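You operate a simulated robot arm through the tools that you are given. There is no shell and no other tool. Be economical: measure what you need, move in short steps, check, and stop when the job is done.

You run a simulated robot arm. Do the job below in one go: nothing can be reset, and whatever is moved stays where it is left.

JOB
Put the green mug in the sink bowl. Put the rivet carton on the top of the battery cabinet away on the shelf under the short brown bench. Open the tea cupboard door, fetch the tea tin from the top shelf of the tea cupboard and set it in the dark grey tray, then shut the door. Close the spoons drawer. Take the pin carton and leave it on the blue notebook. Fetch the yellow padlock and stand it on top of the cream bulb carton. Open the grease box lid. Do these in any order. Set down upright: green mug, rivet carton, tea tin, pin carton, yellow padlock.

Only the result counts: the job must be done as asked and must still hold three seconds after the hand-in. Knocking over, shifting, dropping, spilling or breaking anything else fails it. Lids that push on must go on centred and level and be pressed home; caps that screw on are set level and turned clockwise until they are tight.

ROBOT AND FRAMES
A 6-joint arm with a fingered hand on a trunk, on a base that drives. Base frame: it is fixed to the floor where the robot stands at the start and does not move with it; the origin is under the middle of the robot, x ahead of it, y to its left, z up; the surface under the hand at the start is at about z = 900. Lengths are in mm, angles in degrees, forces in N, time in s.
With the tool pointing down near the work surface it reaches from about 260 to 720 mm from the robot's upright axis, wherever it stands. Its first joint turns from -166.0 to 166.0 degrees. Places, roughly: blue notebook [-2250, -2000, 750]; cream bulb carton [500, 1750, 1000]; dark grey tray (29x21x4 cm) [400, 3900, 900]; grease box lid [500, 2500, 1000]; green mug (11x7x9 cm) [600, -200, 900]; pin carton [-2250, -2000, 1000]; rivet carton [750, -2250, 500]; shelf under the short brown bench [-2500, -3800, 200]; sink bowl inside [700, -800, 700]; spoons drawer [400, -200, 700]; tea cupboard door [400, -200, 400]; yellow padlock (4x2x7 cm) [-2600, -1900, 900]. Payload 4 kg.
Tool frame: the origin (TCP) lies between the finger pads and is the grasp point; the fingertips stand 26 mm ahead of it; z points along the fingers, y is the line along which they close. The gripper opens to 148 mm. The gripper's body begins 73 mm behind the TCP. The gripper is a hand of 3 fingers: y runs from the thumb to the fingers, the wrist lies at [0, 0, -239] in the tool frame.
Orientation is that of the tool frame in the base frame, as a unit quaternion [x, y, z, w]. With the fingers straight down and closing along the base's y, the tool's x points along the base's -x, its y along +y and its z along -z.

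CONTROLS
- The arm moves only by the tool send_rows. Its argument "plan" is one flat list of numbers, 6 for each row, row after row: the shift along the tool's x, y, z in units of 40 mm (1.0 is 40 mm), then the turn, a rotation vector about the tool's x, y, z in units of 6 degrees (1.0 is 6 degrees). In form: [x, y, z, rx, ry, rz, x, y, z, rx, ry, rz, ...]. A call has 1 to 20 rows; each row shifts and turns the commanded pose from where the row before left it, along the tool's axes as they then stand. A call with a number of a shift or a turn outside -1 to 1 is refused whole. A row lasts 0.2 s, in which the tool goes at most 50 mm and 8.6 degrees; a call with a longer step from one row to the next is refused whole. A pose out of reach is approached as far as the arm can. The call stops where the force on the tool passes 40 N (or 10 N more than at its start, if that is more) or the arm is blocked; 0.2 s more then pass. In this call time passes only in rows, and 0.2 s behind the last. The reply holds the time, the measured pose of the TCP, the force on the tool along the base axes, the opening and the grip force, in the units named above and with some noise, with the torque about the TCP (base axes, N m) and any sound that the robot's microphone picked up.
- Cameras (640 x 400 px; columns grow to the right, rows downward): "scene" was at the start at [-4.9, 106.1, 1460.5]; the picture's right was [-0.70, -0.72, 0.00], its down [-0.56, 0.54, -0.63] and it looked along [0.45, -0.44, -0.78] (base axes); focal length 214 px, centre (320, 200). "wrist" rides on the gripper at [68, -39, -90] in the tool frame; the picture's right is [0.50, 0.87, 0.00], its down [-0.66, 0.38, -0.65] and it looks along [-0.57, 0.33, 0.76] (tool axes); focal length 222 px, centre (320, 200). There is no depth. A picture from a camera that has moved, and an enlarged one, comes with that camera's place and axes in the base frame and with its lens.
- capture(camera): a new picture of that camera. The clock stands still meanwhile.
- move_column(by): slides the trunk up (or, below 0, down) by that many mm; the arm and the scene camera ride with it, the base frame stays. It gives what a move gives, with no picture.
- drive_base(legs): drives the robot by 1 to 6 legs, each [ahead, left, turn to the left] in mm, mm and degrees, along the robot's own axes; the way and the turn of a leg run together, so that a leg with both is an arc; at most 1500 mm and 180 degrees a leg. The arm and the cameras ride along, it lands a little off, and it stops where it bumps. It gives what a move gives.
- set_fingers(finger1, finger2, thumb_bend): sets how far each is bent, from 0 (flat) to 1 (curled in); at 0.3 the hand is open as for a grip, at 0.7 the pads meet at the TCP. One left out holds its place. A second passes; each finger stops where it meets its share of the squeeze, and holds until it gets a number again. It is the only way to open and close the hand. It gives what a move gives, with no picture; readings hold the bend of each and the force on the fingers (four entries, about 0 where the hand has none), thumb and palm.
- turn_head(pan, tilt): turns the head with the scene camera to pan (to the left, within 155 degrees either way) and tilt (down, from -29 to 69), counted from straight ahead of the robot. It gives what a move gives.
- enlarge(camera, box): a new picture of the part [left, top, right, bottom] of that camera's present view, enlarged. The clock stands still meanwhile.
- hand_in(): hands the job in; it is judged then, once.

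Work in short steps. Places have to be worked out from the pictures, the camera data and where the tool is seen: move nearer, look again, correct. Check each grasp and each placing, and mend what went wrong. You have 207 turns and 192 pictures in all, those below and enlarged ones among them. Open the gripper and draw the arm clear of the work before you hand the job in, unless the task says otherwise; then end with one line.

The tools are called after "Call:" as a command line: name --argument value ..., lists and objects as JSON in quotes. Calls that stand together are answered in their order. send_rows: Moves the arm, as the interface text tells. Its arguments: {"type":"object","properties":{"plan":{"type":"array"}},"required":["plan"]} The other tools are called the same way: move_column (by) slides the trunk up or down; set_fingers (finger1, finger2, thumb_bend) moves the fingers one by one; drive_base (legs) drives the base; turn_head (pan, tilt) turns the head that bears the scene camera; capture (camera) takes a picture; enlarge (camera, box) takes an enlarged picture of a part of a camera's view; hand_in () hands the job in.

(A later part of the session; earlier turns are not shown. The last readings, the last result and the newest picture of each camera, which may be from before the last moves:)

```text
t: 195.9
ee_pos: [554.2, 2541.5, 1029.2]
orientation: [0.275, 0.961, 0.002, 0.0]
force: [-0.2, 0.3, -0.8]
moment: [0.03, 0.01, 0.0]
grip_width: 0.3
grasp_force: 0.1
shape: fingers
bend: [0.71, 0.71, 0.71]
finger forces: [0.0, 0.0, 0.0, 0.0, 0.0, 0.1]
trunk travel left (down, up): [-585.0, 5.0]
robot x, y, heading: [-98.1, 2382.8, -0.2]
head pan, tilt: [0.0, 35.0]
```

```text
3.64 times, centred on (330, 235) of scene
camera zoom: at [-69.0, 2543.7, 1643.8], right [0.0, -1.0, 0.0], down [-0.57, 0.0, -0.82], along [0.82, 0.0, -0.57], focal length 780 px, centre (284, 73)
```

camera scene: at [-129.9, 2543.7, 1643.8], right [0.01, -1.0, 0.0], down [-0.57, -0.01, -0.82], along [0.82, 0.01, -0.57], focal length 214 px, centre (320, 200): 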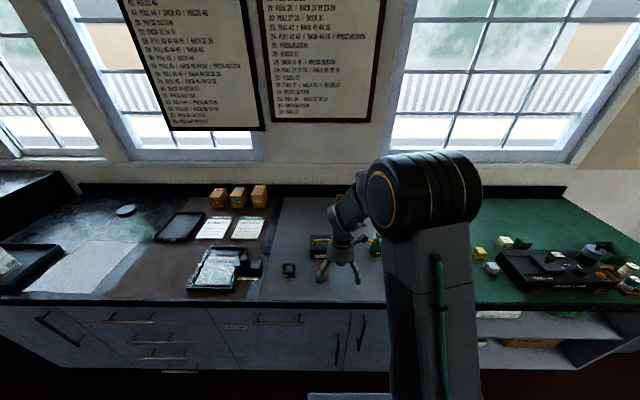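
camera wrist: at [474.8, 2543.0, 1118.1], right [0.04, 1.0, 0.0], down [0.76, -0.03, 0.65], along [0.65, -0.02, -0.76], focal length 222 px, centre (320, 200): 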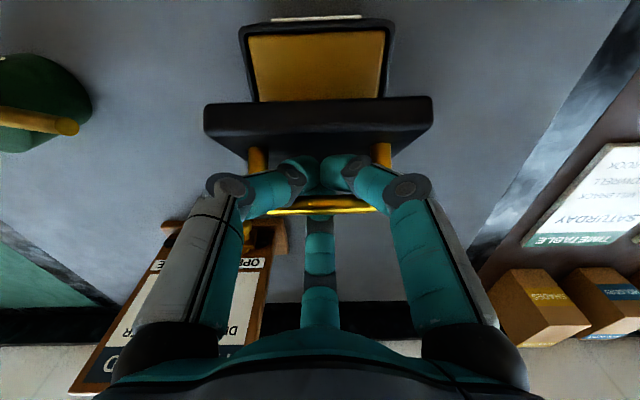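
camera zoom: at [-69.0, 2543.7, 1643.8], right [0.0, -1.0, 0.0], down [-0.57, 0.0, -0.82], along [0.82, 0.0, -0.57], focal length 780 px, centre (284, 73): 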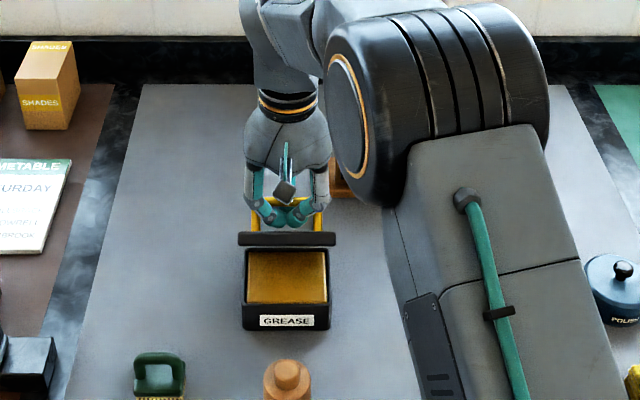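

The lid is at about 50° and the bar remains caged. Continue to ~80°.

Call:
send_rows --plan '[-0.26, 0.1636, -0.01, 0, 0, 0, -0.26, 0.1636, 0.0475, 0, 0, 0, -0.248, 0.156, 0.0975, 0, 0, 0]'

Call:
enlarge --camera "scene" --box '[260, 180, 400, 290]'

Call:
capture --camera "wrist"

```text
t: 196.7
ee_pos: [588.5, 2540.6, 1024.2]
orientation: [0.277, 0.961, 0.003, 0.0]
force: [0.5, -4.2, 3.2]
moment: [0.09, 0.0, 0.0]
grip_width: 0.0
grasp_force: 2.9
shape: fingers
bend: [0.71, 0.71, 0.71]
finger forces: [5.0, 0.1, 0.0, 0.1, 0.0, 0.1]
trunk travel left (down, up): [-585.0, 5.0]
robot x, y, heading: [-97.7, 2382.3, 0.1]
head pan, tilt: [0.0, 35.0]
```

```text
3.64 times, centred on (330, 235) of scene
camera zoom: at [-69.3, 2543.0, 1643.9], right [0.0, -1.0, 0.0], down [-0.57, 0.0, -0.82], along [0.82, 0.0, -0.57], focal length 780 px, centre (284, 73)
```

zoom: 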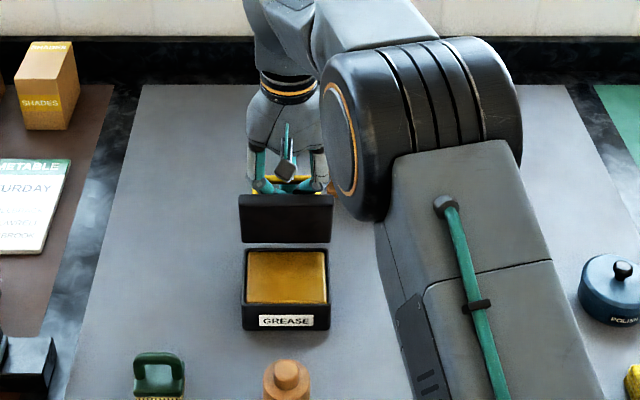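

```text
103 pictures are left
camera wrist: at [510.3, 2541.5, 1113.4], right [0.04, 1.0, 0.0], down [0.76, -0.03, 0.65], along [0.65, -0.02, -0.76], focal length 222 px, centre (320, 200)
```

wrist: 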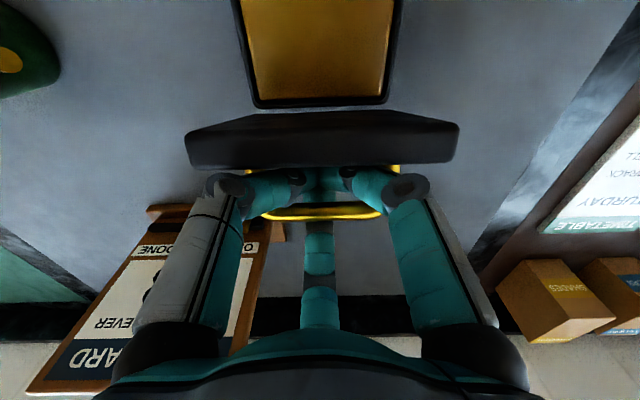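

The lid is near 80°. Two more small steps to bring it past vertical.

Call:
send_rows --plan '[-0.231, 0.145, 0.1, 0, 0, 0, -0.205, 0.129, 0.15, 0, 0, 0]'

Call:
enlarge --camera "scene" --box '[260, 180, 400, 290]'

```text
t: 197.3
ee_pos: [610.0, 2540.9, 1018.7]
orientation: [0.276, 0.961, 0.003, 0.004]
force: [4.5, -5.2, 34.6]
moment: [-0.49, 1.01, 0.64]
grip_width: 0.0
grasp_force: 22.5
shape: fingers
bend: [0.71, 0.71, 0.7]
finger forces: [14.4, 0.0, 0.0, 0.0, 30.4, 0.0]
trunk travel left (down, up): [-585.0, 5.0]
robot x, y, heading: [-98.9, 2384.3, 0.1]
head pan, tilt: [0.0, 35.0]
```

```text
3.64 times, centred on (330, 235) of scene
camera zoom: at [-71.7, 2542.3, 1644.6], right [0.0, -1.0, 0.0], down [-0.57, 0.0, -0.82], along [0.82, 0.0, -0.57], focal length 780 px, centre (284, 73)
```

zoom: 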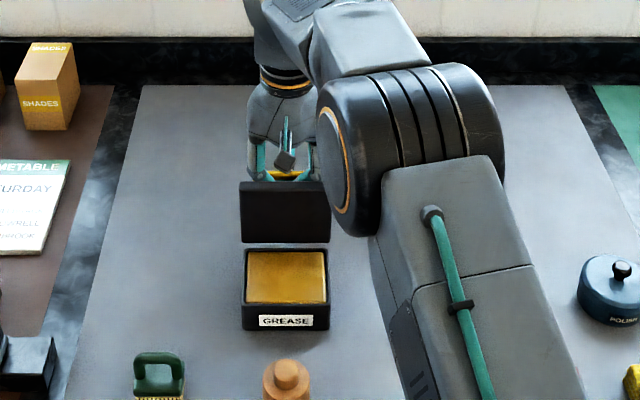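

The lid is slightly past vertical. I ease up 4 mm, then open only the rear finger (finger2) first, to let the bar out without pushing the lid back.

Call:
send_rows --plan '[0, 0, -0.12, 0, 0, 0]'

Call:
set_fingers --finger2 0.3

Call:
capture --camera "wrist"

```text
t: 197.7
ee_pos: [608.9, 2541.4, 1019.1]
orientation: [0.276, 0.961, 0.002, 0.0]
force: [4.7, -5.1, 18.9]
moment: [0.03, 0.46, 0.51]
grip_width: 0.2
grasp_force: 15.6
shape: fingers
bend: [0.71, 0.71, 0.7]
finger forces: [14.8, 0.0, 0.1, 0.0, 15.4, 0.0]
trunk travel left (down, up): [-585.0, 5.0]
robot x, y, heading: [-101.0, 2383.4, -0.4]
head pan, tilt: [0.0, 35.0]
```

```text
t: 198.7
ee_pos: [609.1, 2540.9, 1018.8]
orientation: [0.276, 0.961, 0.003, 0.0]
force: [2.0, -7.3, 12.3]
moment: [0.07, 0.34, 0.53]
grip_width: 0.0
grasp_force: 12.1
shape: fingers
bend: [0.71, 0.3, 0.7]
finger forces: [13.3, 0.1, 0.0, 0.0, 12.7, 0.1]
trunk travel left (down, up): [-585.0, 5.0]
robot x, y, heading: [-96.1, 2383.2, -0.1]
head pan, tilt: [0.0, 35.0]
```

```text
101 pictures are left
camera wrist: at [530.5, 2541.8, 1107.8], right [0.04, 1.0, 0.0], down [0.76, -0.03, 0.65], along [0.65, -0.02, -0.76], focal length 222 px, centre (320, 200)
```

wrist: 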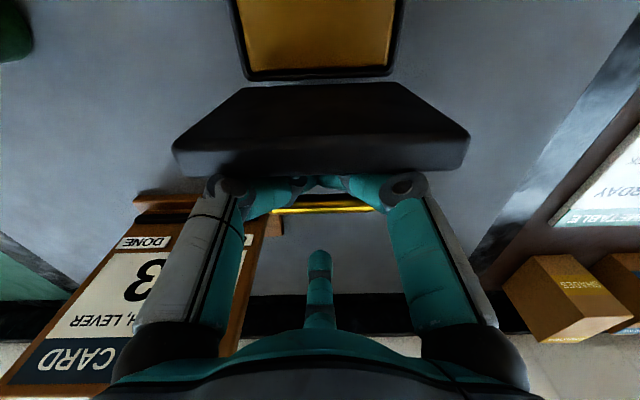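

The bar is free on the rear side and the tips lie between lid and bar. I raise the hand gently.

Call:
send_rows --plan '[0, 0, -0.3, 0, 0, 0, 0, 0, -0.4, 0, 0, 0, 0, 0, -0.5, 0, 0, 0]'

Call:
capture --camera "wrist"

Call:
enlarge --camera "scene" --box '[260, 180, 400, 290]'

```text
t: 199.5
ee_pos: [609.6, 2541.6, 1067.6]
orientation: [0.276, 0.961, 0.002, 0.0]
force: [-0.4, -0.1, 0.2]
moment: [-0.03, 0.01, 0.03]
grip_width: 0.3
grasp_force: 0.0
shape: fingers
bend: [0.71, 0.3, 0.71]
finger forces: [0.0, 0.1, 0.0, 0.0, 0.0, 0.0]
trunk travel left (down, up): [-585.0, 5.0]
robot x, y, heading: [-99.2, 2383.4, -0.3]
head pan, tilt: [0.0, 35.0]
```

```text
100 pictures are left
camera wrist: at [530.2, 2543.3, 1156.4], right [0.04, 1.0, 0.0], down [0.76, -0.03, 0.65], along [0.65, -0.02, -0.76], focal length 222 px, centre (320, 200)
```

wrist: 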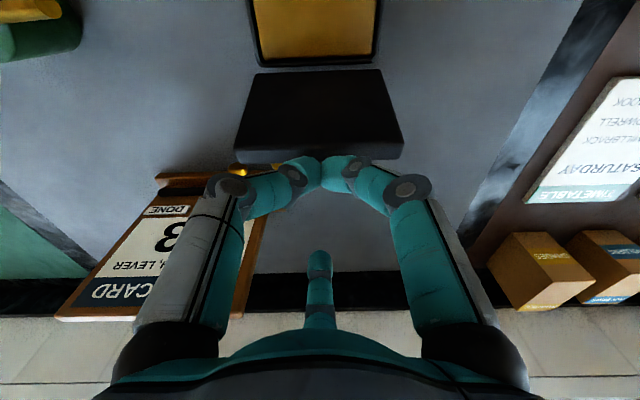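

```text
3.64 times, centred on (330, 235) of scene
camera zoom: at [-69.3, 2543.7, 1643.7], right [0.0, -1.0, 0.0], down [-0.57, 0.0, -0.82], along [0.82, 0.0, -0.57], focal length 780 px, centre (284, 73)
```

zoom: 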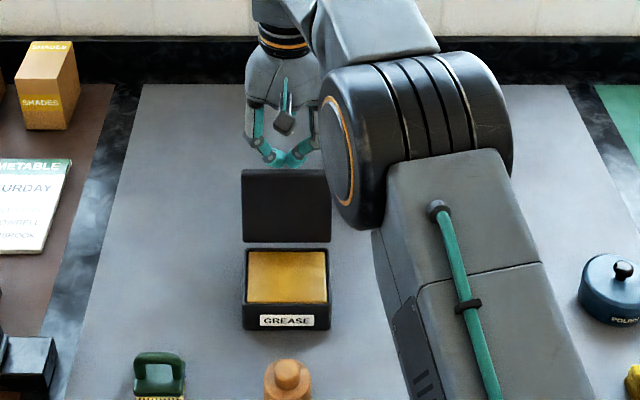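

The lid stays open past vertical. I raise the hand further, back away, and drive right to survey the bulb carton on the way to the tea cupboard.

Call:
send_rows --plan '[0, 0, -1, 0, 0, 0, 0, 0, -1, 0, 0, 0]'

Call:
drive_base --legs '[[-420, 0, 0], [0, -900, 0]]'

Call:
turn_head --pan 10 --tilt 35

Call:
capture --camera "scene"

```text
t: 200.1
ee_pos: [610.2, 2541.9, 1150.4]
orientation: [0.276, 0.961, 0.003, -0.001]
force: [-0.3, -0.6, 0.5]
moment: [0.0, 0.01, 0.03]
grip_width: 0.2
grasp_force: 0.0
shape: fingers
bend: [0.71, 0.3, 0.71]
finger forces: [0.0, 0.0, 0.0, 0.0, 0.2, 0.0]
trunk travel left (down, up): [-585.0, 5.0]
robot x, y, heading: [-100.1, 2382.8, 0.0]
head pan, tilt: [0.0, 35.0]
```

```text
t: 207.0
ee_pos: [186.7, 1653.5, 1148.6]
orientation: [0.281, 0.96, 0.002, -0.001]
force: [0.0, -0.3, 0.7]
moment: [0.0, 0.0, 0.01]
grip_width: 0.0
grasp_force: 0.0
shape: fingers
bend: [0.71, 0.3, 0.71]
finger forces: [0.0, 0.1, 0.1, 0.0, 0.0, 0.0]
trunk travel left (down, up): [-585.0, 5.0]
robot x, y, heading: [-521.5, 1502.1, -0.4]
head pan, tilt: [0.0, 35.0]
```

```text
t: 207.7
ee_pos: [188.2, 1654.2, 1148.5]
orientation: [0.28, 0.96, 0.002, 0.0]
force: [-0.5, -0.3, 0.6]
moment: [-0.01, 0.03, -0.02]
grip_width: 0.0
grasp_force: 0.0
shape: fingers
bend: [0.71, 0.3, 0.71]
finger forces: [0.1, 0.1, 0.1, 0.0, 0.1, 0.0]
trunk travel left (down, up): [-585.0, 5.0]
robot x, y, heading: [-519.6, 1499.3, -0.3]
head pan, tilt: [10.0, 35.0]
```

```text
98 pictures are left
camera scene: at [-492.4, 1676.6, 1643.8], right [0.16, -0.99, 0.0], down [-0.57, -0.09, -0.82], along [0.81, 0.13, -0.57], focal length 214 px, centre (320, 200)
```

scene: 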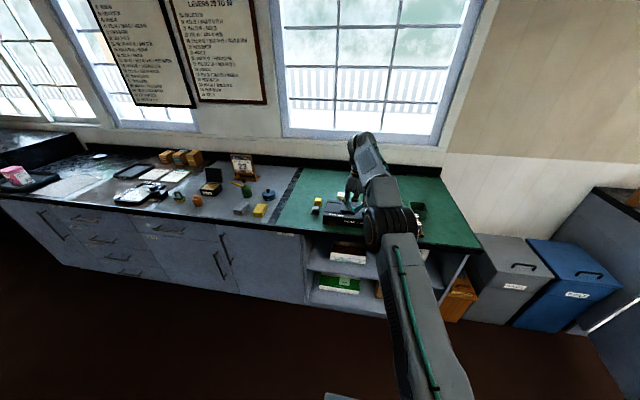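

Call:
enlarge --camera "scene" --box '[290, 170, 440, 260]'

Call:
capture --camera "wrist"

```text
4.27 times, centred on (365, 215) of scene
camera zoom: at [-492.4, 1676.6, 1643.8], right [0.16, -0.99, 0.0], down [-0.57, -0.09, -0.82], along [0.81, 0.13, -0.57], focal length 915 px, centre (128, 136)
```

zoom: 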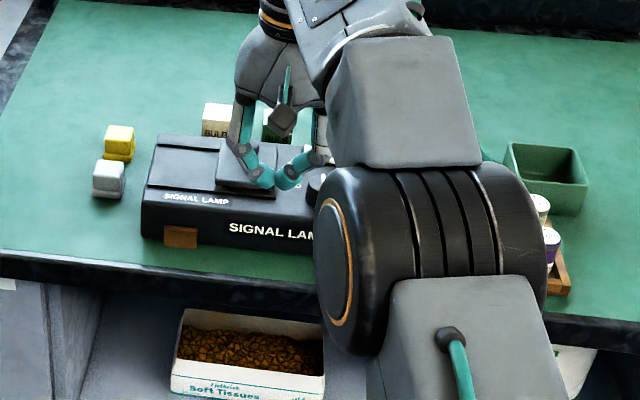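

```text
96 pictures are left
camera wrist: at [109.4, 1655.8, 1237.4], right [0.04, 1.0, 0.0], down [0.76, -0.04, 0.65], along [0.65, -0.03, -0.76], focal length 222 px, centre (320, 200)
```

wrist: 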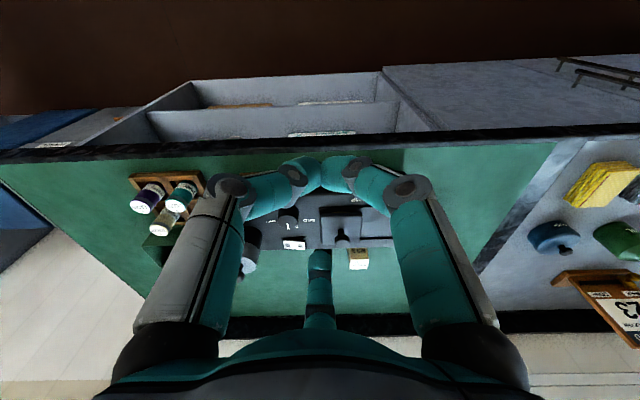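

The cream bulb carton is seen behind the signal-lamp case, near (565,1722). Now I go to shut the tea door: first the fist and moving to the left of the open door.

Call:
set_fingers --finger1 0.72 --finger2 0.72 --thumb_bend 0.72

Call:
drive_base --legs '[[-180, 0, 0], [0, -1080, 0.4]]'

Call:
send_rows --plan '[0, 0, 0, -0.54, -0.84, 0, 0, 0, 0, -0.54, -0.84, 0, 0, 0, 0, -0.54, -0.84, 0, 0, 0, 0, -0.54, -0.84, 0, 0, 0, 0, -0.54, -0.84, 0, 0, 0, 0, -0.54, -0.84, 0, 0, 0, 0, -0.54, -0.84, 0, 0, 0, 0, -0.54, -0.84, 0, 0, 0, 0, -0.54, -0.84, 0, 0, 0, 0, -0.54, -0.84, 0, 0, 0, 0, -0.54, -0.84, 0, 0, 0, 0, -0.54, -0.84, 0, 0, 0, 0, -0.54, -0.84, 0, 0, 0, 0, -0.54, -0.84, 0, 0, 0, 0, -0.54, -0.84, 0]'

Call:
turn_head --pan 0 --tilt 45

Call:
capture --camera "scene"

```text
t: 208.7
ee_pos: [188.3, 1653.3, 1149.1]
orientation: [0.281, 0.96, 0.002, -0.001]
force: [-0.7, 0.1, -0.2]
moment: [-0.02, -0.01, 0.01]
grip_width: 0.0
grasp_force: 0.1
shape: fingers
bend: [0.71, 0.71, 0.71]
finger forces: [0.0, 0.1, 0.0, 0.0, 0.1, 0.0]
trunk travel left (down, up): [-585.0, 5.0]
robot x, y, heading: [-525.9, 1500.7, -0.4]
head pan, tilt: [10.0, 35.0]
```

```text
t: 215.3
ee_pos: [4.9, 599.8, 1148.2]
orientation: [0.267, 0.964, 0.001, 0.0]
force: [-0.4, -0.1, -0.3]
moment: [0.01, 0.01, 0.01]
grip_width: 0.1
grasp_force: 0.1
shape: fingers
bend: [0.71, 0.71, 0.71]
finger forces: [0.0, 0.1, 0.0, 0.0, 0.0, 0.0]
trunk travel left (down, up): [-585.0, 5.0]
robot x, y, heading: [-701.7, 431.1, 0.8]
head pan, tilt: [10.0, 35.0]
```

```text
t: 218.5
ee_pos: [15.4, 675.4, 1195.7]
orientation: [0.201, 0.685, 0.2, 0.671]
force: [-0.7, 0.3, 0.8]
moment: [-0.02, 0.04, 0.02]
grip_width: 0.0
grasp_force: 0.1
shape: fingers
bend: [0.71, 0.71, 0.71]
finger forces: [0.0, 0.0, 0.0, 0.2, 0.0, 0.1]
out of reach, approached as far as the arm can: row 13, 14, 15
trunk travel left (down, up): [-585.0, 5.0]
robot x, y, heading: [-698.7, 427.8, 1.1]
head pan, tilt: [10.0, 35.0]
```

```text
t: 219.2
ee_pos: [16.1, 675.4, 1194.8]
orientation: [0.201, 0.685, 0.2, 0.671]
force: [0.0, 0.7, 0.8]
moment: [-0.01, 0.0, 0.02]
grip_width: 0.3
grasp_force: 0.0
shape: fingers
bend: [0.71, 0.71, 0.71]
finger forces: [0.1, 0.0, 0.1, 0.0, 0.0, 0.1]
trunk travel left (down, up): [-585.0, 5.0]
robot x, y, heading: [-697.3, 429.1, 1.0]
head pan, tilt: [0.0, 45.0]
```

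```text
95 pictures are left
camera scene: at [-680.6, 589.9, 1629.0], right [0.02, -1.0, 0.0], down [-0.71, -0.01, -0.71], along [0.71, 0.01, -0.71], focal length 214 px, centre (320, 200)
```

scene: 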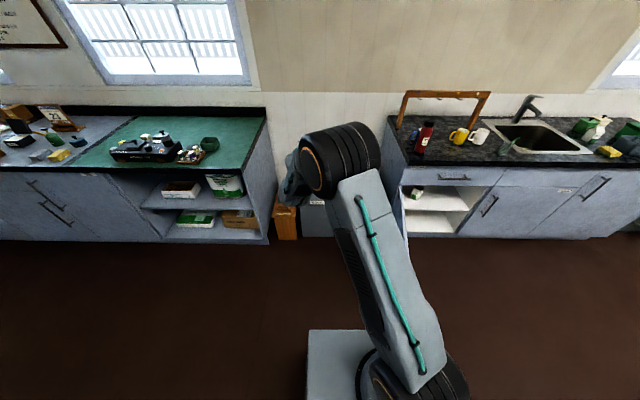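

I lower the column, and drive so the fist is just left of the open door.

Call:
move_column --by -580

Call:
drive_base --legs '[[-30, -330, -1]]'

Call:
turn_head --pan -15 --tilt 40

Call:
capture --camera "scene"

```text
refused: -580 is not a number from -400 to 400
```

```text
t: 221.4
ee_pos: [-7.4, 333.5, 1195.5]
orientation: [0.206, 0.684, 0.195, 0.672]
force: [-0.6, -0.9, 0.9]
moment: [0.01, 0.0, 0.01]
grip_width: 0.0
grasp_force: 0.0
shape: fingers
bend: [0.71, 0.71, 0.71]
finger forces: [0.0, 0.0, 0.0, 0.0, 0.0, 0.0]
trunk travel left (down, up): [-585.0, 5.0]
robot x, y, heading: [-726.6, 99.9, 0.4]
head pan, tilt: [0.0, 45.0]
```

```text
t: 222.2
ee_pos: [-7.5, 333.9, 1194.5]
orientation: [0.207, 0.684, 0.194, 0.672]
force: [-0.1, 0.3, -1.5]
moment: [0.0, -0.02, 0.01]
grip_width: 0.0
grasp_force: 0.0
shape: fingers
bend: [0.71, 0.71, 0.71]
finger forces: [0.0, 0.1, 0.0, 0.0, 0.0, 0.1]
trunk travel left (down, up): [-585.0, 5.0]
robot x, y, heading: [-725.3, 98.0, 0.2]
head pan, tilt: [-15.0, 40.0]
```

```text
94 pictures are left
camera scene: at [-704.0, 236.9, 1636.2], right [-0.26, -0.97, 0.0], down [-0.62, 0.16, -0.77], along [0.74, -0.2, -0.64], focal length 214 px, centre (320, 200)
```

scene: 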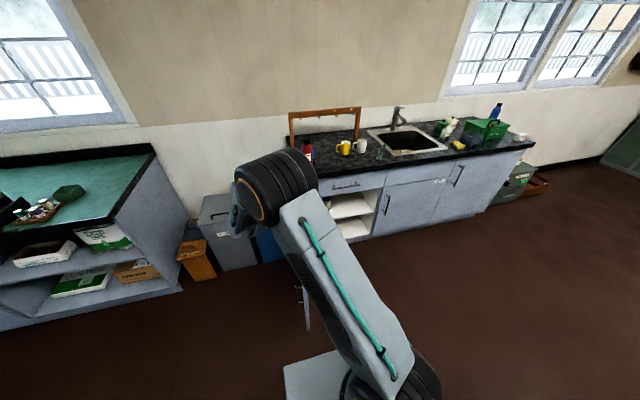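

The door edge is at about (-185,170), handle on its left face. The hand is clear at y=333, so I lower the column in two steps.

Call:
move_column --by -400

Call:
move_column --by -180

Call:
capture --camera "scene"

Call:
capture --camera "wrist"

```text
t: 226.0
ee_pos: [-7.6, 332.6, 794.8]
orientation: [0.207, 0.684, 0.195, 0.672]
force: [-0.3, 0.2, -0.3]
moment: [0.0, -0.03, -0.01]
grip_width: 0.0
grasp_force: 0.0
shape: fingers
bend: [0.71, 0.71, 0.71]
finger forces: [0.1, 0.0, 0.0, 0.0, 0.0, 0.0]
trunk travel left (down, up): [-185.0, 405.0]
robot x, y, heading: [-729.1, 99.7, 0.2]
head pan, tilt: [-15.0, 40.0]
```

```text
t: 228.0
ee_pos: [-8.1, 332.5, 615.8]
orientation: [0.207, 0.684, 0.195, 0.672]
force: [-0.8, 0.0, 0.2]
moment: [0.02, -0.02, 0.0]
grip_width: 0.1
grasp_force: 0.0
shape: fingers
bend: [0.71, 0.71, 0.71]
finger forces: [0.0, 0.1, 0.1, 0.0, 0.0, 0.1]
trunk travel left (down, up): [-5.0, 585.0]
robot x, y, heading: [-727.0, 97.7, -0.0]
head pan, tilt: [-15.0, 40.0]
```

```text
93 pictures are left
camera scene: at [-704.0, 236.7, 1056.3], right [-0.26, -0.97, 0.0], down [-0.62, 0.16, -0.77], along [0.74, -0.2, -0.64], focal length 214 px, centre (320, 200)
```

scene: 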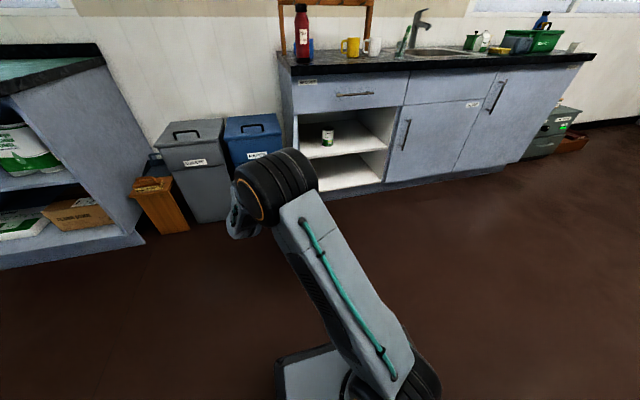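

```text
92 pictures are left
camera wrist: at [-99.8, 337.3, 537.9], right [0.01, 1.0, 0.05], down [-0.64, -0.03, 0.77], along [0.77, -0.04, 0.64], focal length 222 px, centre (320, 200)
```

wrist: 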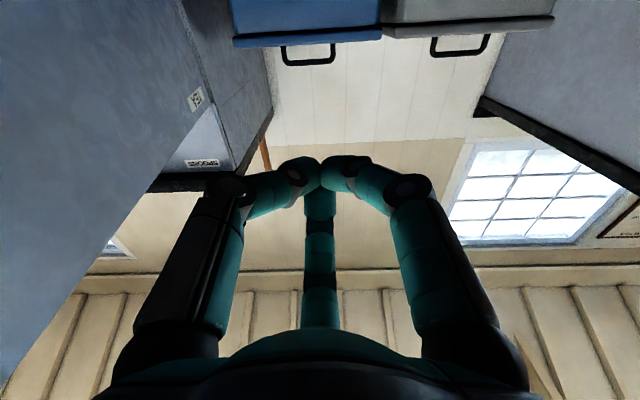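

The outer face of the door is just to the right of the fist. I sweep right with the base.

Call:
drive_base --legs '[[0, -420, 0]]'

Call:
capture --camera "scene"

Call:
capture --camera "wrist"

```text
t: 230.6
ee_pos: [-6.8, -78.7, 614.7]
orientation: [0.206, 0.684, 0.196, 0.672]
force: [0.3, -0.2, 0.3]
moment: [0.04, 0.0, 0.05]
grip_width: 0.1
grasp_force: 0.1
shape: fingers
bend: [0.71, 0.71, 0.71]
finger forces: [0.0, 0.0, 0.0, 0.0, 0.1, 0.1]
trunk travel left (down, up): [-5.0, 585.0]
robot x, y, heading: [-721.3, -315.0, 0.5]
head pan, tilt: [-15.0, 40.0]
```

```text
91 pictures are left
camera scene: at [-702.5, -179.3, 1056.2], right [-0.25, -0.97, 0.0], down [-0.62, 0.16, -0.77], along [0.74, -0.19, -0.64], focal length 214 px, centre (320, 200)
```

scene: 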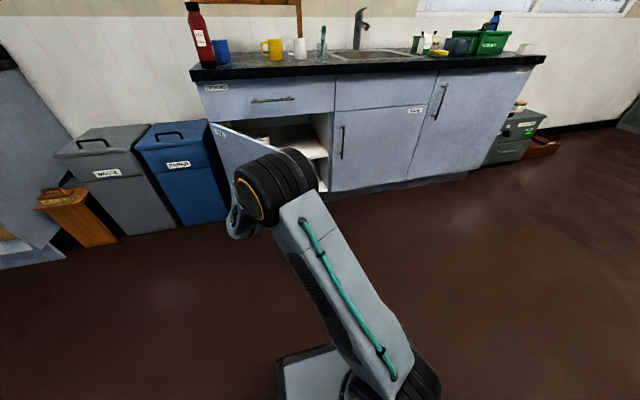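

```text
90 pictures are left
camera wrist: at [-98.7, -76.4, 537.8], right [0.01, 1.0, 0.05], down [-0.64, -0.03, 0.77], along [0.77, -0.04, 0.64], focal length 222 px, centre (320, 200)
```

wrist: 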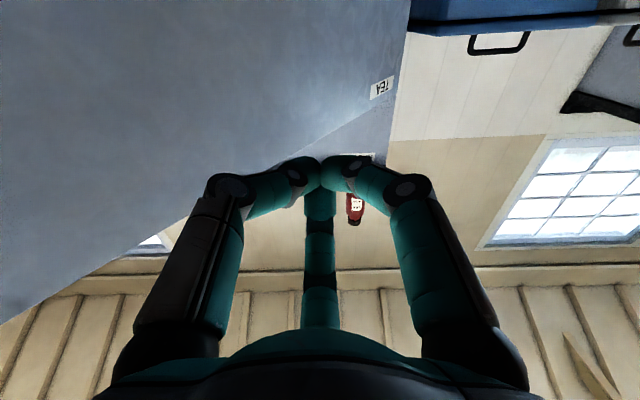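

The door follows, now ~45°. I continue diagonally toward closed.

Call:
drive_base --legs '[[180, -200, 0], [110, -70, 0]]'

Call:
capture --camera "scene"

```text
t: 233.4
ee_pos: [283.4, -345.1, 614.8]
orientation: [0.206, 0.684, 0.196, 0.672]
force: [0.0, -0.2, -0.4]
moment: [0.01, 0.02, 0.02]
grip_width: 0.1
grasp_force: 0.1
shape: fingers
bend: [0.71, 0.71, 0.71]
finger forces: [0.1, 0.0, 0.0, 0.1, 0.0, 0.0]
trunk travel left (down, up): [-5.0, 585.0]
robot x, y, heading: [-433.9, -582.2, 0.2]
head pan, tilt: [-15.0, 40.0]
```

```text
89 pictures are left
camera scene: at [-413.2, -446.1, 1056.2], right [-0.25, -0.97, 0.0], down [-0.62, 0.16, -0.77], along [0.74, -0.19, -0.64], focal length 214 px, centre (320, 200)
```

scene: 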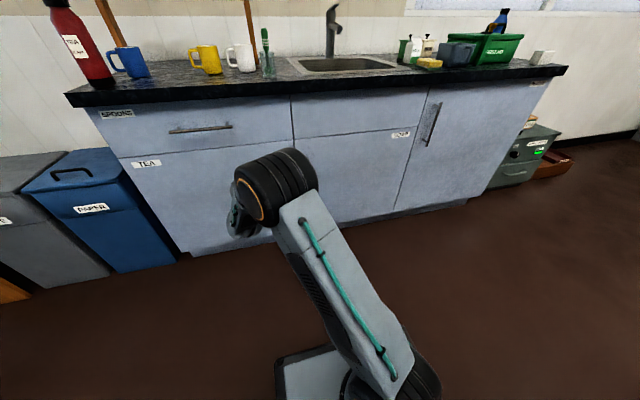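

Almost shut. I push straight ahead with the arm until it stops.

Call:
send_rows --plan '[0, 0, 0.6, 0, 0, 0, 0, 0, 0.6, 0, 0, 0, 0, 0, 0.6, 0, 0, 0, 0, 0, 0.6, 0, 0, 0, 0, 0, 0.6, 0, 0, 0, 0, 0, 0.6, 0, 0, 0]'

Call:
enlarge --camera "scene" --box '[80, 80, 330, 260]'

```text
t: 234.6
ee_pos: [392.4, -345.6, 612.4]
orientation: [0.206, 0.685, 0.196, 0.671]
force: [-27.6, -4.8, 3.2]
moment: [0.0, -0.14, -0.19]
grip_width: 0.0
grasp_force: 25.0
shape: fingers
bend: [0.72, 0.73, 0.73]
finger forces: [11.7, 16.5, 0.1, 0.0, 21.8, 0.0]
trunk travel left (down, up): [-5.0, 585.0]
robot x, y, heading: [-437.9, -580.7, 0.4]
head pan, tilt: [-15.0, 40.0]
stopped in row 5: the force on the tool passed its limit at 74 N (the readings are from after the stop); the commanded pose is now the measured one
```

```text
2.22 times, centred on (205, 170) of scene
camera zoom: at [-415.3, -446.5, 1056.4], right [-0.25, -0.97, 0.0], down [-0.62, 0.16, -0.77], along [0.74, -0.19, -0.64], focal length 477 px, centre (576, 267)
```

zoom: 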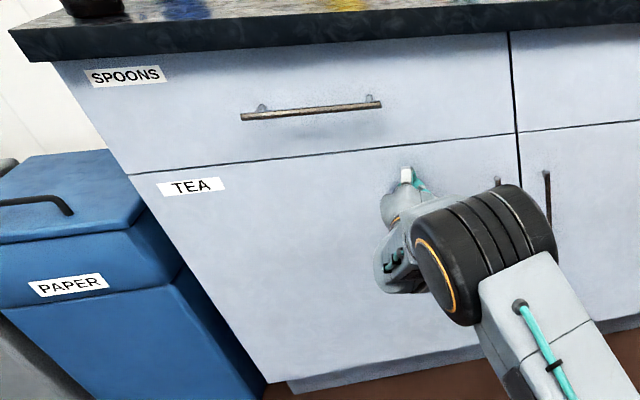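

Door and drawer are both flush shut. Next is the rivet carton: retract and drive right to about y=-2050.

Call:
send_rows --plan '[0, 0, -1, 0, 0, 0, 0, 0, -1, 0, 0, 0, 0, 0, -1, 0, 0, 0, 0, 0, -1, 0, 0, 0]'

Call:
drive_base --legs '[[-100, 0, -0.3], [0, -1430, 0]]'

Call:
turn_head --pan -10 --tilt 35

Call:
capture --camera "scene"

```text
t: 235.6
ee_pos: [234.7, -344.3, 613.7]
orientation: [0.205, 0.685, 0.196, 0.671]
force: [0.5, -0.6, 0.1]
moment: [-0.02, 0.0, 0.03]
grip_width: 0.0
grasp_force: 0.0
shape: fingers
bend: [0.71, 0.71, 0.71]
finger forces: [0.0, 0.0, 0.0, 0.0, 0.1, 0.0]
trunk travel left (down, up): [-5.0, 585.0]
robot x, y, heading: [-434.0, -584.0, 0.5]
head pan, tilt: [-15.0, 40.0]
```

```text
t: 243.5
ee_pos: [129.9, -1798.2, 614.7]
orientation: [0.214, 0.683, 0.187, 0.673]
force: [0.1, -0.3, -0.3]
moment: [0.01, -0.03, 0.0]
grip_width: 0.3
grasp_force: 0.1
shape: fingers
bend: [0.71, 0.71, 0.71]
finger forces: [0.1, 0.0, 0.1, 0.0, 0.0, 0.0]
trunk travel left (down, up): [-5.0, 585.0]
robot x, y, heading: [-549.6, -2022.8, -1.2]
head pan, tilt: [-15.0, 40.0]
```

```text
t: 244.2
ee_pos: [129.5, -1798.5, 614.9]
orientation: [0.215, 0.683, 0.187, 0.672]
force: [0.2, 1.1, 0.5]
moment: [-0.01, 0.04, 0.0]
grip_width: 0.0
grasp_force: 0.0
shape: fingers
bend: [0.71, 0.71, 0.71]
finger forces: [0.1, 0.0, 0.1, 0.1, 0.0, 0.0]
trunk travel left (down, up): [-5.0, 585.0]
robot x, y, heading: [-548.8, -2018.2, -0.8]
head pan, tilt: [-10.0, 35.0]
```

```text
87 pictures are left
camera scene: at [-516.6, -1877.8, 1063.7], right [-0.19, -0.98, 0.0], down [-0.56, 0.11, -0.82], along [0.8, -0.16, -0.57], focal length 214 px, centre (320, 200)
```

scene: 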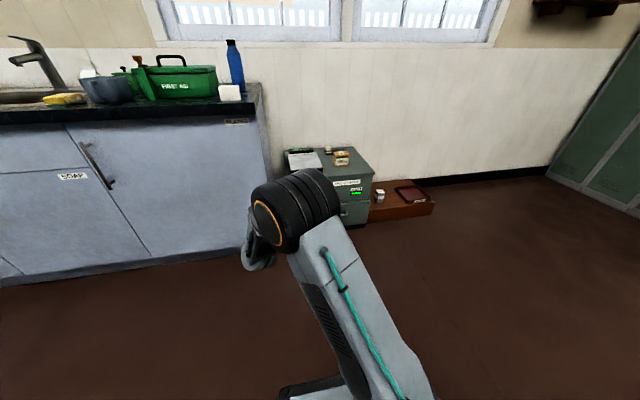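

Call:
enlarge --camera "scene" --box '[270, 130, 450, 240]'

```text
3.56 times, centred on (360, 185) of scene
camera zoom: at [-516.6, -1877.8, 1063.7], right [-0.19, -0.98, 0.0], down [-0.56, 0.11, -0.82], along [0.8, -0.16, -0.57], focal length 763 px, centre (178, 253)
```

zoom: 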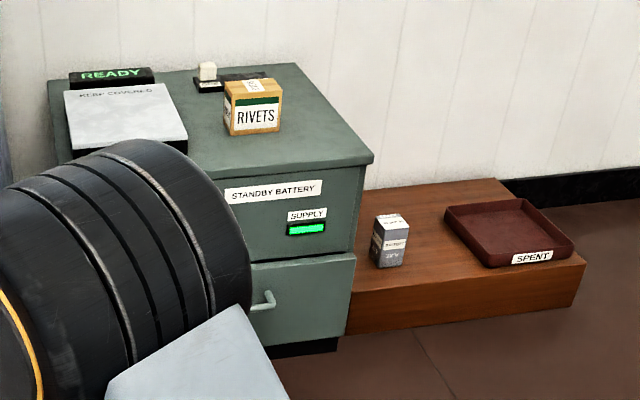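

The rivet carton sits on the battery cabinet near (625,-2240,500). I raise the column, pitch the hand to point straight down, and drive up to the cabinet.

Call:
move_column --by 250

Call:
send_rows --plan '[0, 0, 0, 0.545, 0.838, 0, 0, 0, 0, 0.545, 0.838, 0, 0, 0, 0, 0.545, 0.838, 0, 0, 0, 0, 0.545, 0.838, 0, 0, 0, 0, 0.545, 0.838, 0, 0, 0, 0, 0.545, 0.838, 0, 0, 0, 0, 0.545, 0.838, 0, 0, 0, 0, 0.545, 0.838, 0, 0, 0, 0, 0.545, 0.838, 0, 0, 0, 0, 0.545, 0.838, 0, 0, 0, 0, 0.545, 0.838, 0, 0, 0, 0, 0.545, 0.838, 0, 0, 0, 0, 0.545, 0.838, 0, 0, 0, 0, 0.545, 0.838, 0, 0, 0, 0, 0.545, 0.838, 0]'

Call:
set_fingers --finger1 0.3 --finger2 0.3 --thumb_bend 0.3

Call:
drive_base --legs '[[540, -320, 1]]'

Call:
capture --camera "wrist"

```text
t: 246.7
ee_pos: [129.9, -1798.2, 864.3]
orientation: [0.215, 0.683, 0.187, 0.672]
force: [-0.6, 0.2, 0.5]
moment: [0.02, 0.01, 0.0]
grip_width: 0.1
grasp_force: 0.0
shape: fingers
bend: [0.71, 0.71, 0.71]
finger forces: [0.0, 0.1, 0.0, 0.1, 0.0, 0.0]
trunk travel left (down, up): [-255.0, 335.0]
robot x, y, heading: [-545.4, -2020.4, -0.9]
head pan, tilt: [-10.0, 35.0]
```

```text
t: 249.9
ee_pos: [119.1, -1792.0, 857.7]
orientation: [0.3, 0.954, -0.003, -0.01]
force: [-0.1, 0.8, 0.0]
moment: [0.02, -0.05, 0.02]
grip_width: 0.0
grasp_force: 0.0
shape: fingers
bend: [0.71, 0.71, 0.71]
finger forces: [0.0, 0.1, 0.0, 0.0, 0.0, 0.1]
out of reach, approached as far as the arm can: row 15
trunk travel left (down, up): [-255.0, 335.0]
robot x, y, heading: [-546.3, -2018.8, -0.8]
head pan, tilt: [-10.0, 35.0]
```

```text
t: 250.9
ee_pos: [119.9, -1789.4, 858.1]
orientation: [0.3, 0.954, -0.002, -0.012]
force: [0.1, -0.8, 0.7]
moment: [-0.05, -0.01, -0.01]
grip_width: 126.9
grasp_force: 0.1
shape: fingers
bend: [0.3, 0.3, 0.3]
finger forces: [0.0, 0.0, 0.1, 0.0, 0.0, 0.0]
trunk travel left (down, up): [-255.0, 335.0]
robot x, y, heading: [-542.9, -2019.8, -0.9]
head pan, tilt: [-10.0, 35.0]
```

```text
t: 254.4
ee_pos: [655.0, -2101.3, 857.2]
orientation: [0.293, 0.956, -0.002, -0.012]
force: [0.2, 1.5, 0.9]
moment: [0.0, -0.01, -0.01]
grip_width: 126.5
grasp_force: 0.1
shape: fingers
bend: [0.3, 0.3, 0.3]
finger forces: [0.0, 0.0, 0.0, 0.0, 0.0, 0.0]
trunk travel left (down, up): [-255.0, 335.0]
robot x, y, heading: [-7.7, -2342.9, -0.0]
head pan, tilt: [-10.0, 35.0]
```

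```text
85 pictures are left
camera wrist: at [580.0, -2097.4, 948.8], right [0.07, 1.0, 0.0], down [0.77, -0.05, 0.64], along [0.64, -0.04, -0.77], focal length 222 px, centre (320, 200)
```

wrist: 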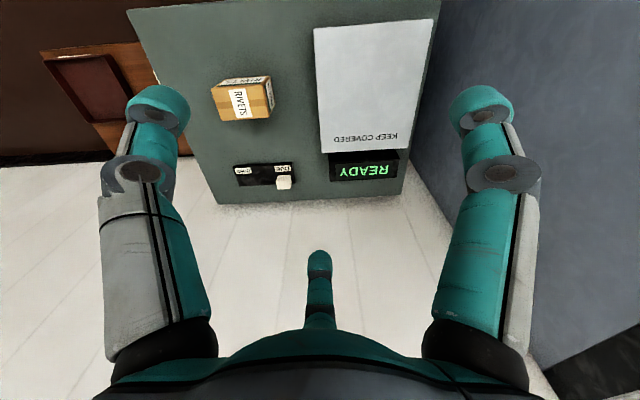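

Triangulating: the carton is near (695,-2250), its top at z≈515. I drive 100 mm closer, move over it and down for a close look.

Call:
drive_base --legs '[[100, 0, 0]]'

Call:
send_rows --plan '[-0.21, -0.98, 0, 0, 0, 0, -0.21, -0.98, 0, 0, 0, 0, -0.21, -0.98, 0, 0, 0, 0, -0.21, -0.98, 0, 0, 0, 0, 0, 0, 1, 0, 0, 0, 0, 0, 1, 0, 0, 0, 0, 0, 1, 0, 0, 0]'

Call:
capture --camera "wrist"

```text
t: 255.6
ee_pos: [755.1, -2100.4, 857.9]
orientation: [0.292, 0.956, -0.002, -0.011]
force: [0.1, -0.3, -0.1]
moment: [0.02, -0.02, 0.0]
grip_width: 126.8
grasp_force: 0.1
shape: fingers
bend: [0.3, 0.3, 0.3]
finger forces: [0.0, 0.0, 0.0, 0.0, 0.1, 0.0]
trunk travel left (down, up): [-255.0, 335.0]
robot x, y, heading: [91.0, -2347.7, 0.0]
head pan, tilt: [-10.0, 35.0]
```

```text
t: 257.2
ee_pos: [777.9, -2099.6, 788.0]
orientation: [0.292, 0.956, -0.003, -0.012]
force: [-0.6, -0.4, 0.2]
moment: [0.01, -0.04, -0.01]
grip_width: 126.6
grasp_force: 0.1
shape: fingers
bend: [0.3, 0.3, 0.3]
finger forces: [0.0, 0.1, 0.0, 0.0, 0.0, 0.1]
out of reach, approached as far as the arm can: row 1, 2, 3, 4, 5, 6, 7
trunk travel left (down, up): [-255.0, 335.0]
robot x, y, heading: [90.7, -2340.8, -0.1]
head pan, tilt: [-10.0, 35.0]
```

```text
84 pictures are left
camera wrist: at [701.1, -2095.7, 879.7], right [0.07, 1.0, 0.0], down [0.77, -0.05, 0.63], along [0.63, -0.04, -0.77], focal length 222 px, centre (320, 200)
```

wrist: 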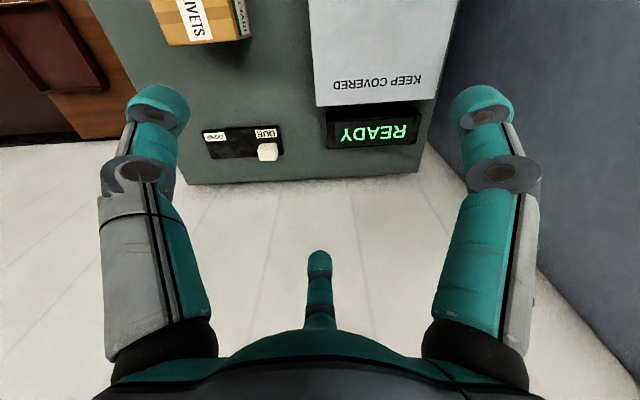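

The arm is stuck at a limit. I try rotating the roll back 30° to see if it frees the motion.

Call:
send_rows --plan '[0, 0, 0, 0, 0, -1, 0, 0, 0, 0, 0, -1, 0, 0, 0, 0, 0, -1, 0, 0, 0, 0, 0, -1, 0, 0, 0, 0, 0, -1]'

Call:
capture --camera "scene"

```text
t: 258.4
ee_pos: [776.6, -2097.3, 788.6]
orientation: [0.033, 0.999, 0.001, -0.012]
force: [0.1, 0.0, -0.2]
moment: [0.01, 0.0, 0.04]
grip_width: 126.6
grasp_force: 0.0
shape: fingers
bend: [0.3, 0.3, 0.3]
finger forces: [0.0, 0.0, 0.0, 0.1, 0.0, 0.0]
trunk travel left (down, up): [-255.0, 335.0]
robot x, y, heading: [96.7, -2341.9, -0.1]
head pan, tilt: [-10.0, 35.0]
```

```text
83 pictures are left
camera scene: at [120.6, -2199.4, 1313.8], right [-0.17, -0.98, 0.0], down [-0.56, 0.1, -0.82], along [0.81, -0.14, -0.57], focal length 214 px, centre (320, 200)
```

scene: 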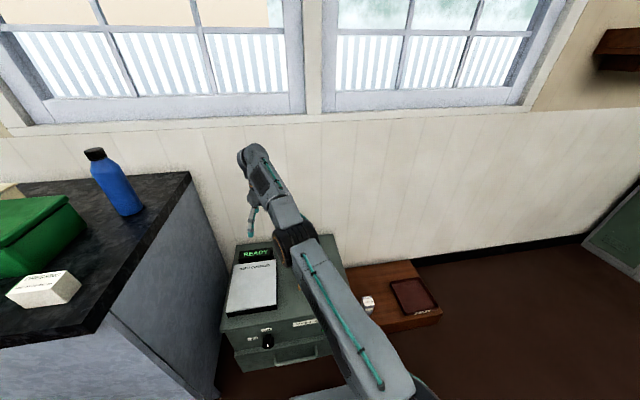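

Rotation worked and the pose is consistent. Now I move over the carton.

Call:
send_rows --plan '[0.45, -0.98, 0, 0, 0, 0, 0.45, -0.98, 0, 0, 0, 0, 0.45, -0.98, 0, 0, 0, 0, 0.45, -0.98, 0, 0, 0, 0]'

Call:
capture --camera "wrist"

```text
t: 259.4
ee_pos: [782.9, -2124.8, 799.9]
orientation: [0.035, 0.999, 0.0, -0.012]
force: [-0.7, 0.1, 1.0]
moment: [0.0, -0.02, 0.01]
grip_width: 126.8
grasp_force: 0.1
shape: fingers
bend: [0.3, 0.3, 0.3]
finger forces: [0.0, 0.1, 0.0, 0.0, 0.0, 0.1]
out of reach, approached as far as the arm can: row 1, 2, 3, 4
trunk travel left (down, up): [-255.0, 335.0]
robot x, y, heading: [92.4, -2342.9, -0.3]
head pan, tilt: [-10.0, 35.0]
```

```text
82 pictures are left
camera wrist: at [715.0, -2160.9, 890.3], right [-0.44, 0.9, 0.01], down [0.69, 0.33, 0.64], along [0.57, 0.29, -0.77], focal length 222 px, centre (320, 200)
```

wrist: 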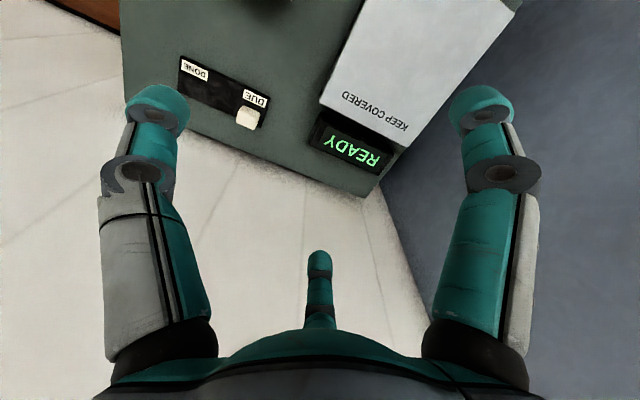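

The arm looks fully stretched out (near-singular). I raise the column and bring the hand down relative to the shoulder, which should let the elbow bend.

Call:
move_column --by 300

Call:
send_rows --plan '[0.3, 0, 1, 0, 0, 0, 0.3, 0, 1, 0, 0, 0, 0.3, 0, 1, 0, 0, 0, 0.3, 0, 1, 0, 0, 0, 0.3, 0, 1, 0, 0, 0, 0.3, 0, 1, 0, 0, 0]'

```text
t: 262.4
ee_pos: [783.7, -2124.9, 1099.1]
orientation: [0.034, 0.999, 0.0, -0.012]
force: [0.3, 1.1, 0.4]
moment: [0.02, 0.0, -0.03]
grip_width: 126.6
grasp_force: 0.1
shape: fingers
bend: [0.3, 0.3, 0.3]
finger forces: [0.1, 0.2, 0.0, 0.0, 0.0, 0.1]
trunk travel left (down, up): [-555.0, 35.0]
robot x, y, heading: [91.3, -2349.4, -0.1]
head pan, tilt: [-10.0, 35.0]
```

```text
t: 263.8
ee_pos: [805.3, -2089.1, 905.4]
orientation: [0.034, 0.999, -0.001, -0.013]
force: [-0.5, 0.0, -0.4]
moment: [0.01, -0.02, -0.03]
grip_width: 126.7
grasp_force: 0.1
shape: fingers
bend: [0.3, 0.3, 0.3]
finger forces: [0.1, 0.1, 0.0, 0.0, 0.1, 0.0]
out of reach, approached as far as the arm can: row 1, 2, 3, 4, 5, 6
trunk travel left (down, up): [-555.0, 35.0]
robot x, y, heading: [92.8, -2342.5, -0.1]
head pan, tilt: [-10.0, 35.0]
```

Still stuck. I back the base into free space and undo the pitch (hand horizontal), then retract so the arm is well bent before pointing down again.

Call:
drive_base --legs '[[-450, 0, 0]]'

Call:
send_rows --plan '[0, 0, 0, 0, -1, 0, 0, 0, 0, 0, -1, 0, 0, 0, 0, 0, -1, 0, 0, 0, 0, 0, -1, 0, 0, 0, 0, 0, -1, 0, 0, 0, 0, 0, -1, 0, 0, 0, 0, 0, -1, 0, 0, 0, 0, 0, -1, 0, 0, 0, 0, 0, -1, 0, 0, 0, 0, 0, -1, 0]'

Call:
capture --camera "scene"

```text
t: 266.5
ee_pos: [350.0, -2088.3, 906.1]
orientation: [0.033, 0.999, 0.0, -0.013]
force: [-0.7, 0.2, 0.5]
moment: [-0.01, -0.03, 0.01]
grip_width: 126.6
grasp_force: 0.1
shape: fingers
bend: [0.3, 0.3, 0.3]
finger forces: [0.0, 0.0, 0.0, 0.0, 0.0, 0.0]
trunk travel left (down, up): [-555.0, 35.0]
robot x, y, heading: [-363.9, -2346.6, 0.3]
head pan, tilt: [-10.0, 35.0]
```

```text
t: 268.7
ee_pos: [508.9, -2012.5, 901.1]
orientation: [0.029, 0.872, -0.017, 0.488]
force: [-0.1, -0.2, 0.7]
moment: [0.0, -0.01, -0.02]
grip_width: 126.8
grasp_force: 0.1
shape: fingers
bend: [0.3, 0.3, 0.3]
finger forces: [0.1, 0.1, 0.1, 0.1, 0.0, 0.0]
out of reach, approached as far as the arm can: row 1, 2, 3, 4, 5, 6, 7, 8, 9, 10
trunk travel left (down, up): [-555.0, 35.0]
robot x, y, heading: [-357.6, -2344.0, -0.1]
head pan, tilt: [-10.0, 35.0]
```

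```text
81 pictures are left
camera scene: at [-334.0, -2200.1, 1613.8], right [-0.17, -0.99, 0.0], down [-0.57, 0.1, -0.82], along [0.81, -0.14, -0.57], focal length 214 px, centre (320, 200)
```

scene: 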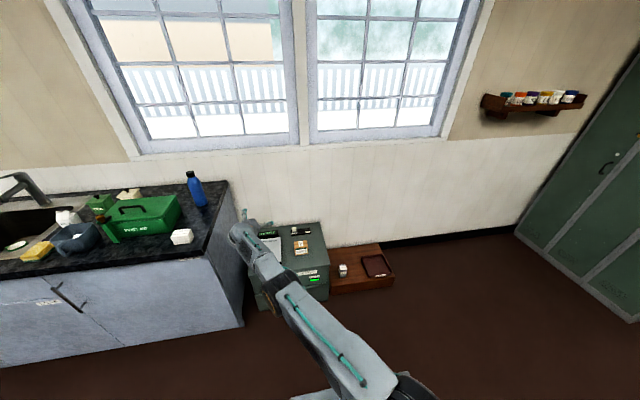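

Call:
send_rows --plan '[0.5, -0.35, -0.85, 0, 0, 0, 0.5, -0.35, -0.85, 0, 0, 0, 0.5, -0.35, -0.85, 0, 0, 0, 0.5, -0.35, -0.85, 0, 0, 0, 0.5, -0.35, -0.85, 0, 0, 0, 0.5, -0.35, -0.85, 0, 0, 0, 0.5, -0.35, -0.85, 0, 0, 0, 0.5, -0.35, -0.85, 0, 0, 0]'

Call:
capture --camera "scene"

```text
t: 270.5
ee_pos: [186.3, -2101.1, 905.5]
orientation: [0.029, 0.872, -0.017, 0.489]
force: [0.9, -0.4, 0.4]
moment: [0.01, 0.01, 0.02]
grip_width: 126.7
grasp_force: 0.0
shape: fingers
bend: [0.3, 0.3, 0.3]
finger forces: [0.1, 0.1, 0.0, 0.0, 0.0, 0.0]
out of reach, approached as far as the arm can: row 1
trunk travel left (down, up): [-555.0, 35.0]
robot x, y, heading: [-359.4, -2345.9, 0.3]
head pan, tilt: [-10.0, 35.0]
```

```text
80 pictures are left
camera scene: at [-334.2, -2200.1, 1613.8], right [-0.17, -0.99, 0.0], down [-0.57, 0.1, -0.82], along [0.81, -0.14, -0.57], focal length 214 px, centre (320, 200)
```

scene: 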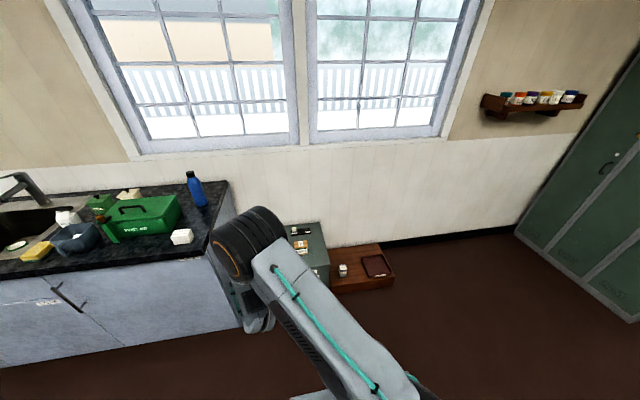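

Freed: the elbow is up again. I pitch the hand back down here.

Call:
send_rows --plan '[0, 0, 0, 0, 1, 0, 0, 0, 0, 0, 1, 0, 0, 0, 0, 0, 1, 0, 0, 0, 0, 0, 1, 0, 0, 0, 0, 0, 1, 0, 0, 0, 0, 0, 1, 0, 0, 0, 0, 0, 1, 0, 0, 0, 0, 0, 1, 0, 0, 0, 0, 0, 1, 0, 0, 0, 0, 0, 1, 0]'

Call:
drive_base --legs '[[470, -140, 0]]'

Call:
capture --camera "wrist"

```text
t: 272.7
ee_pos: [186.4, -2103.2, 908.7]
orientation: [0.033, 0.999, 0.0, -0.014]
force: [0.5, 0.5, 1.0]
moment: [-0.02, 0.0, 0.05]
grip_width: 127.3
grasp_force: 0.0
shape: fingers
bend: [0.3, 0.3, 0.3]
finger forces: [0.1, 0.1, 0.0, 0.0, 0.0, 0.0]
trunk travel left (down, up): [-555.0, 35.0]
robot x, y, heading: [-364.9, -2343.1, -0.0]
head pan, tilt: [-10.0, 35.0]
```

```text
t: 275.7
ee_pos: [666.4, -2237.9, 909.0]
orientation: [0.03, 0.999, 0.0, -0.014]
force: [0.3, 0.3, -1.0]
moment: [-0.01, -0.03, -0.02]
grip_width: 127.0
grasp_force: 0.1
shape: fingers
bend: [0.3, 0.3, 0.3]
finger forces: [0.1, 0.0, 0.0, 0.0, 0.1, 0.0]
trunk travel left (down, up): [-555.0, 35.0]
robot x, y, heading: [121.2, -2483.0, 0.5]
head pan, tilt: [-10.0, 35.0]
```

```text
79 pictures are left
camera wrist: at [597.4, -2274.3, 999.3], right [-0.45, 0.89, 0.01], down [0.69, 0.34, 0.64], along [0.56, 0.29, -0.77], focal length 222 px, centre (320, 200)
```

wrist: 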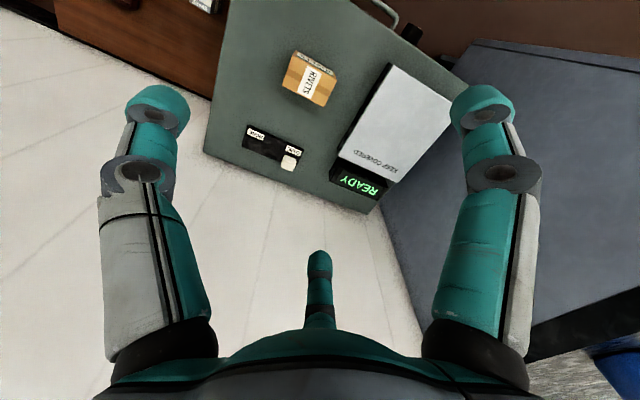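

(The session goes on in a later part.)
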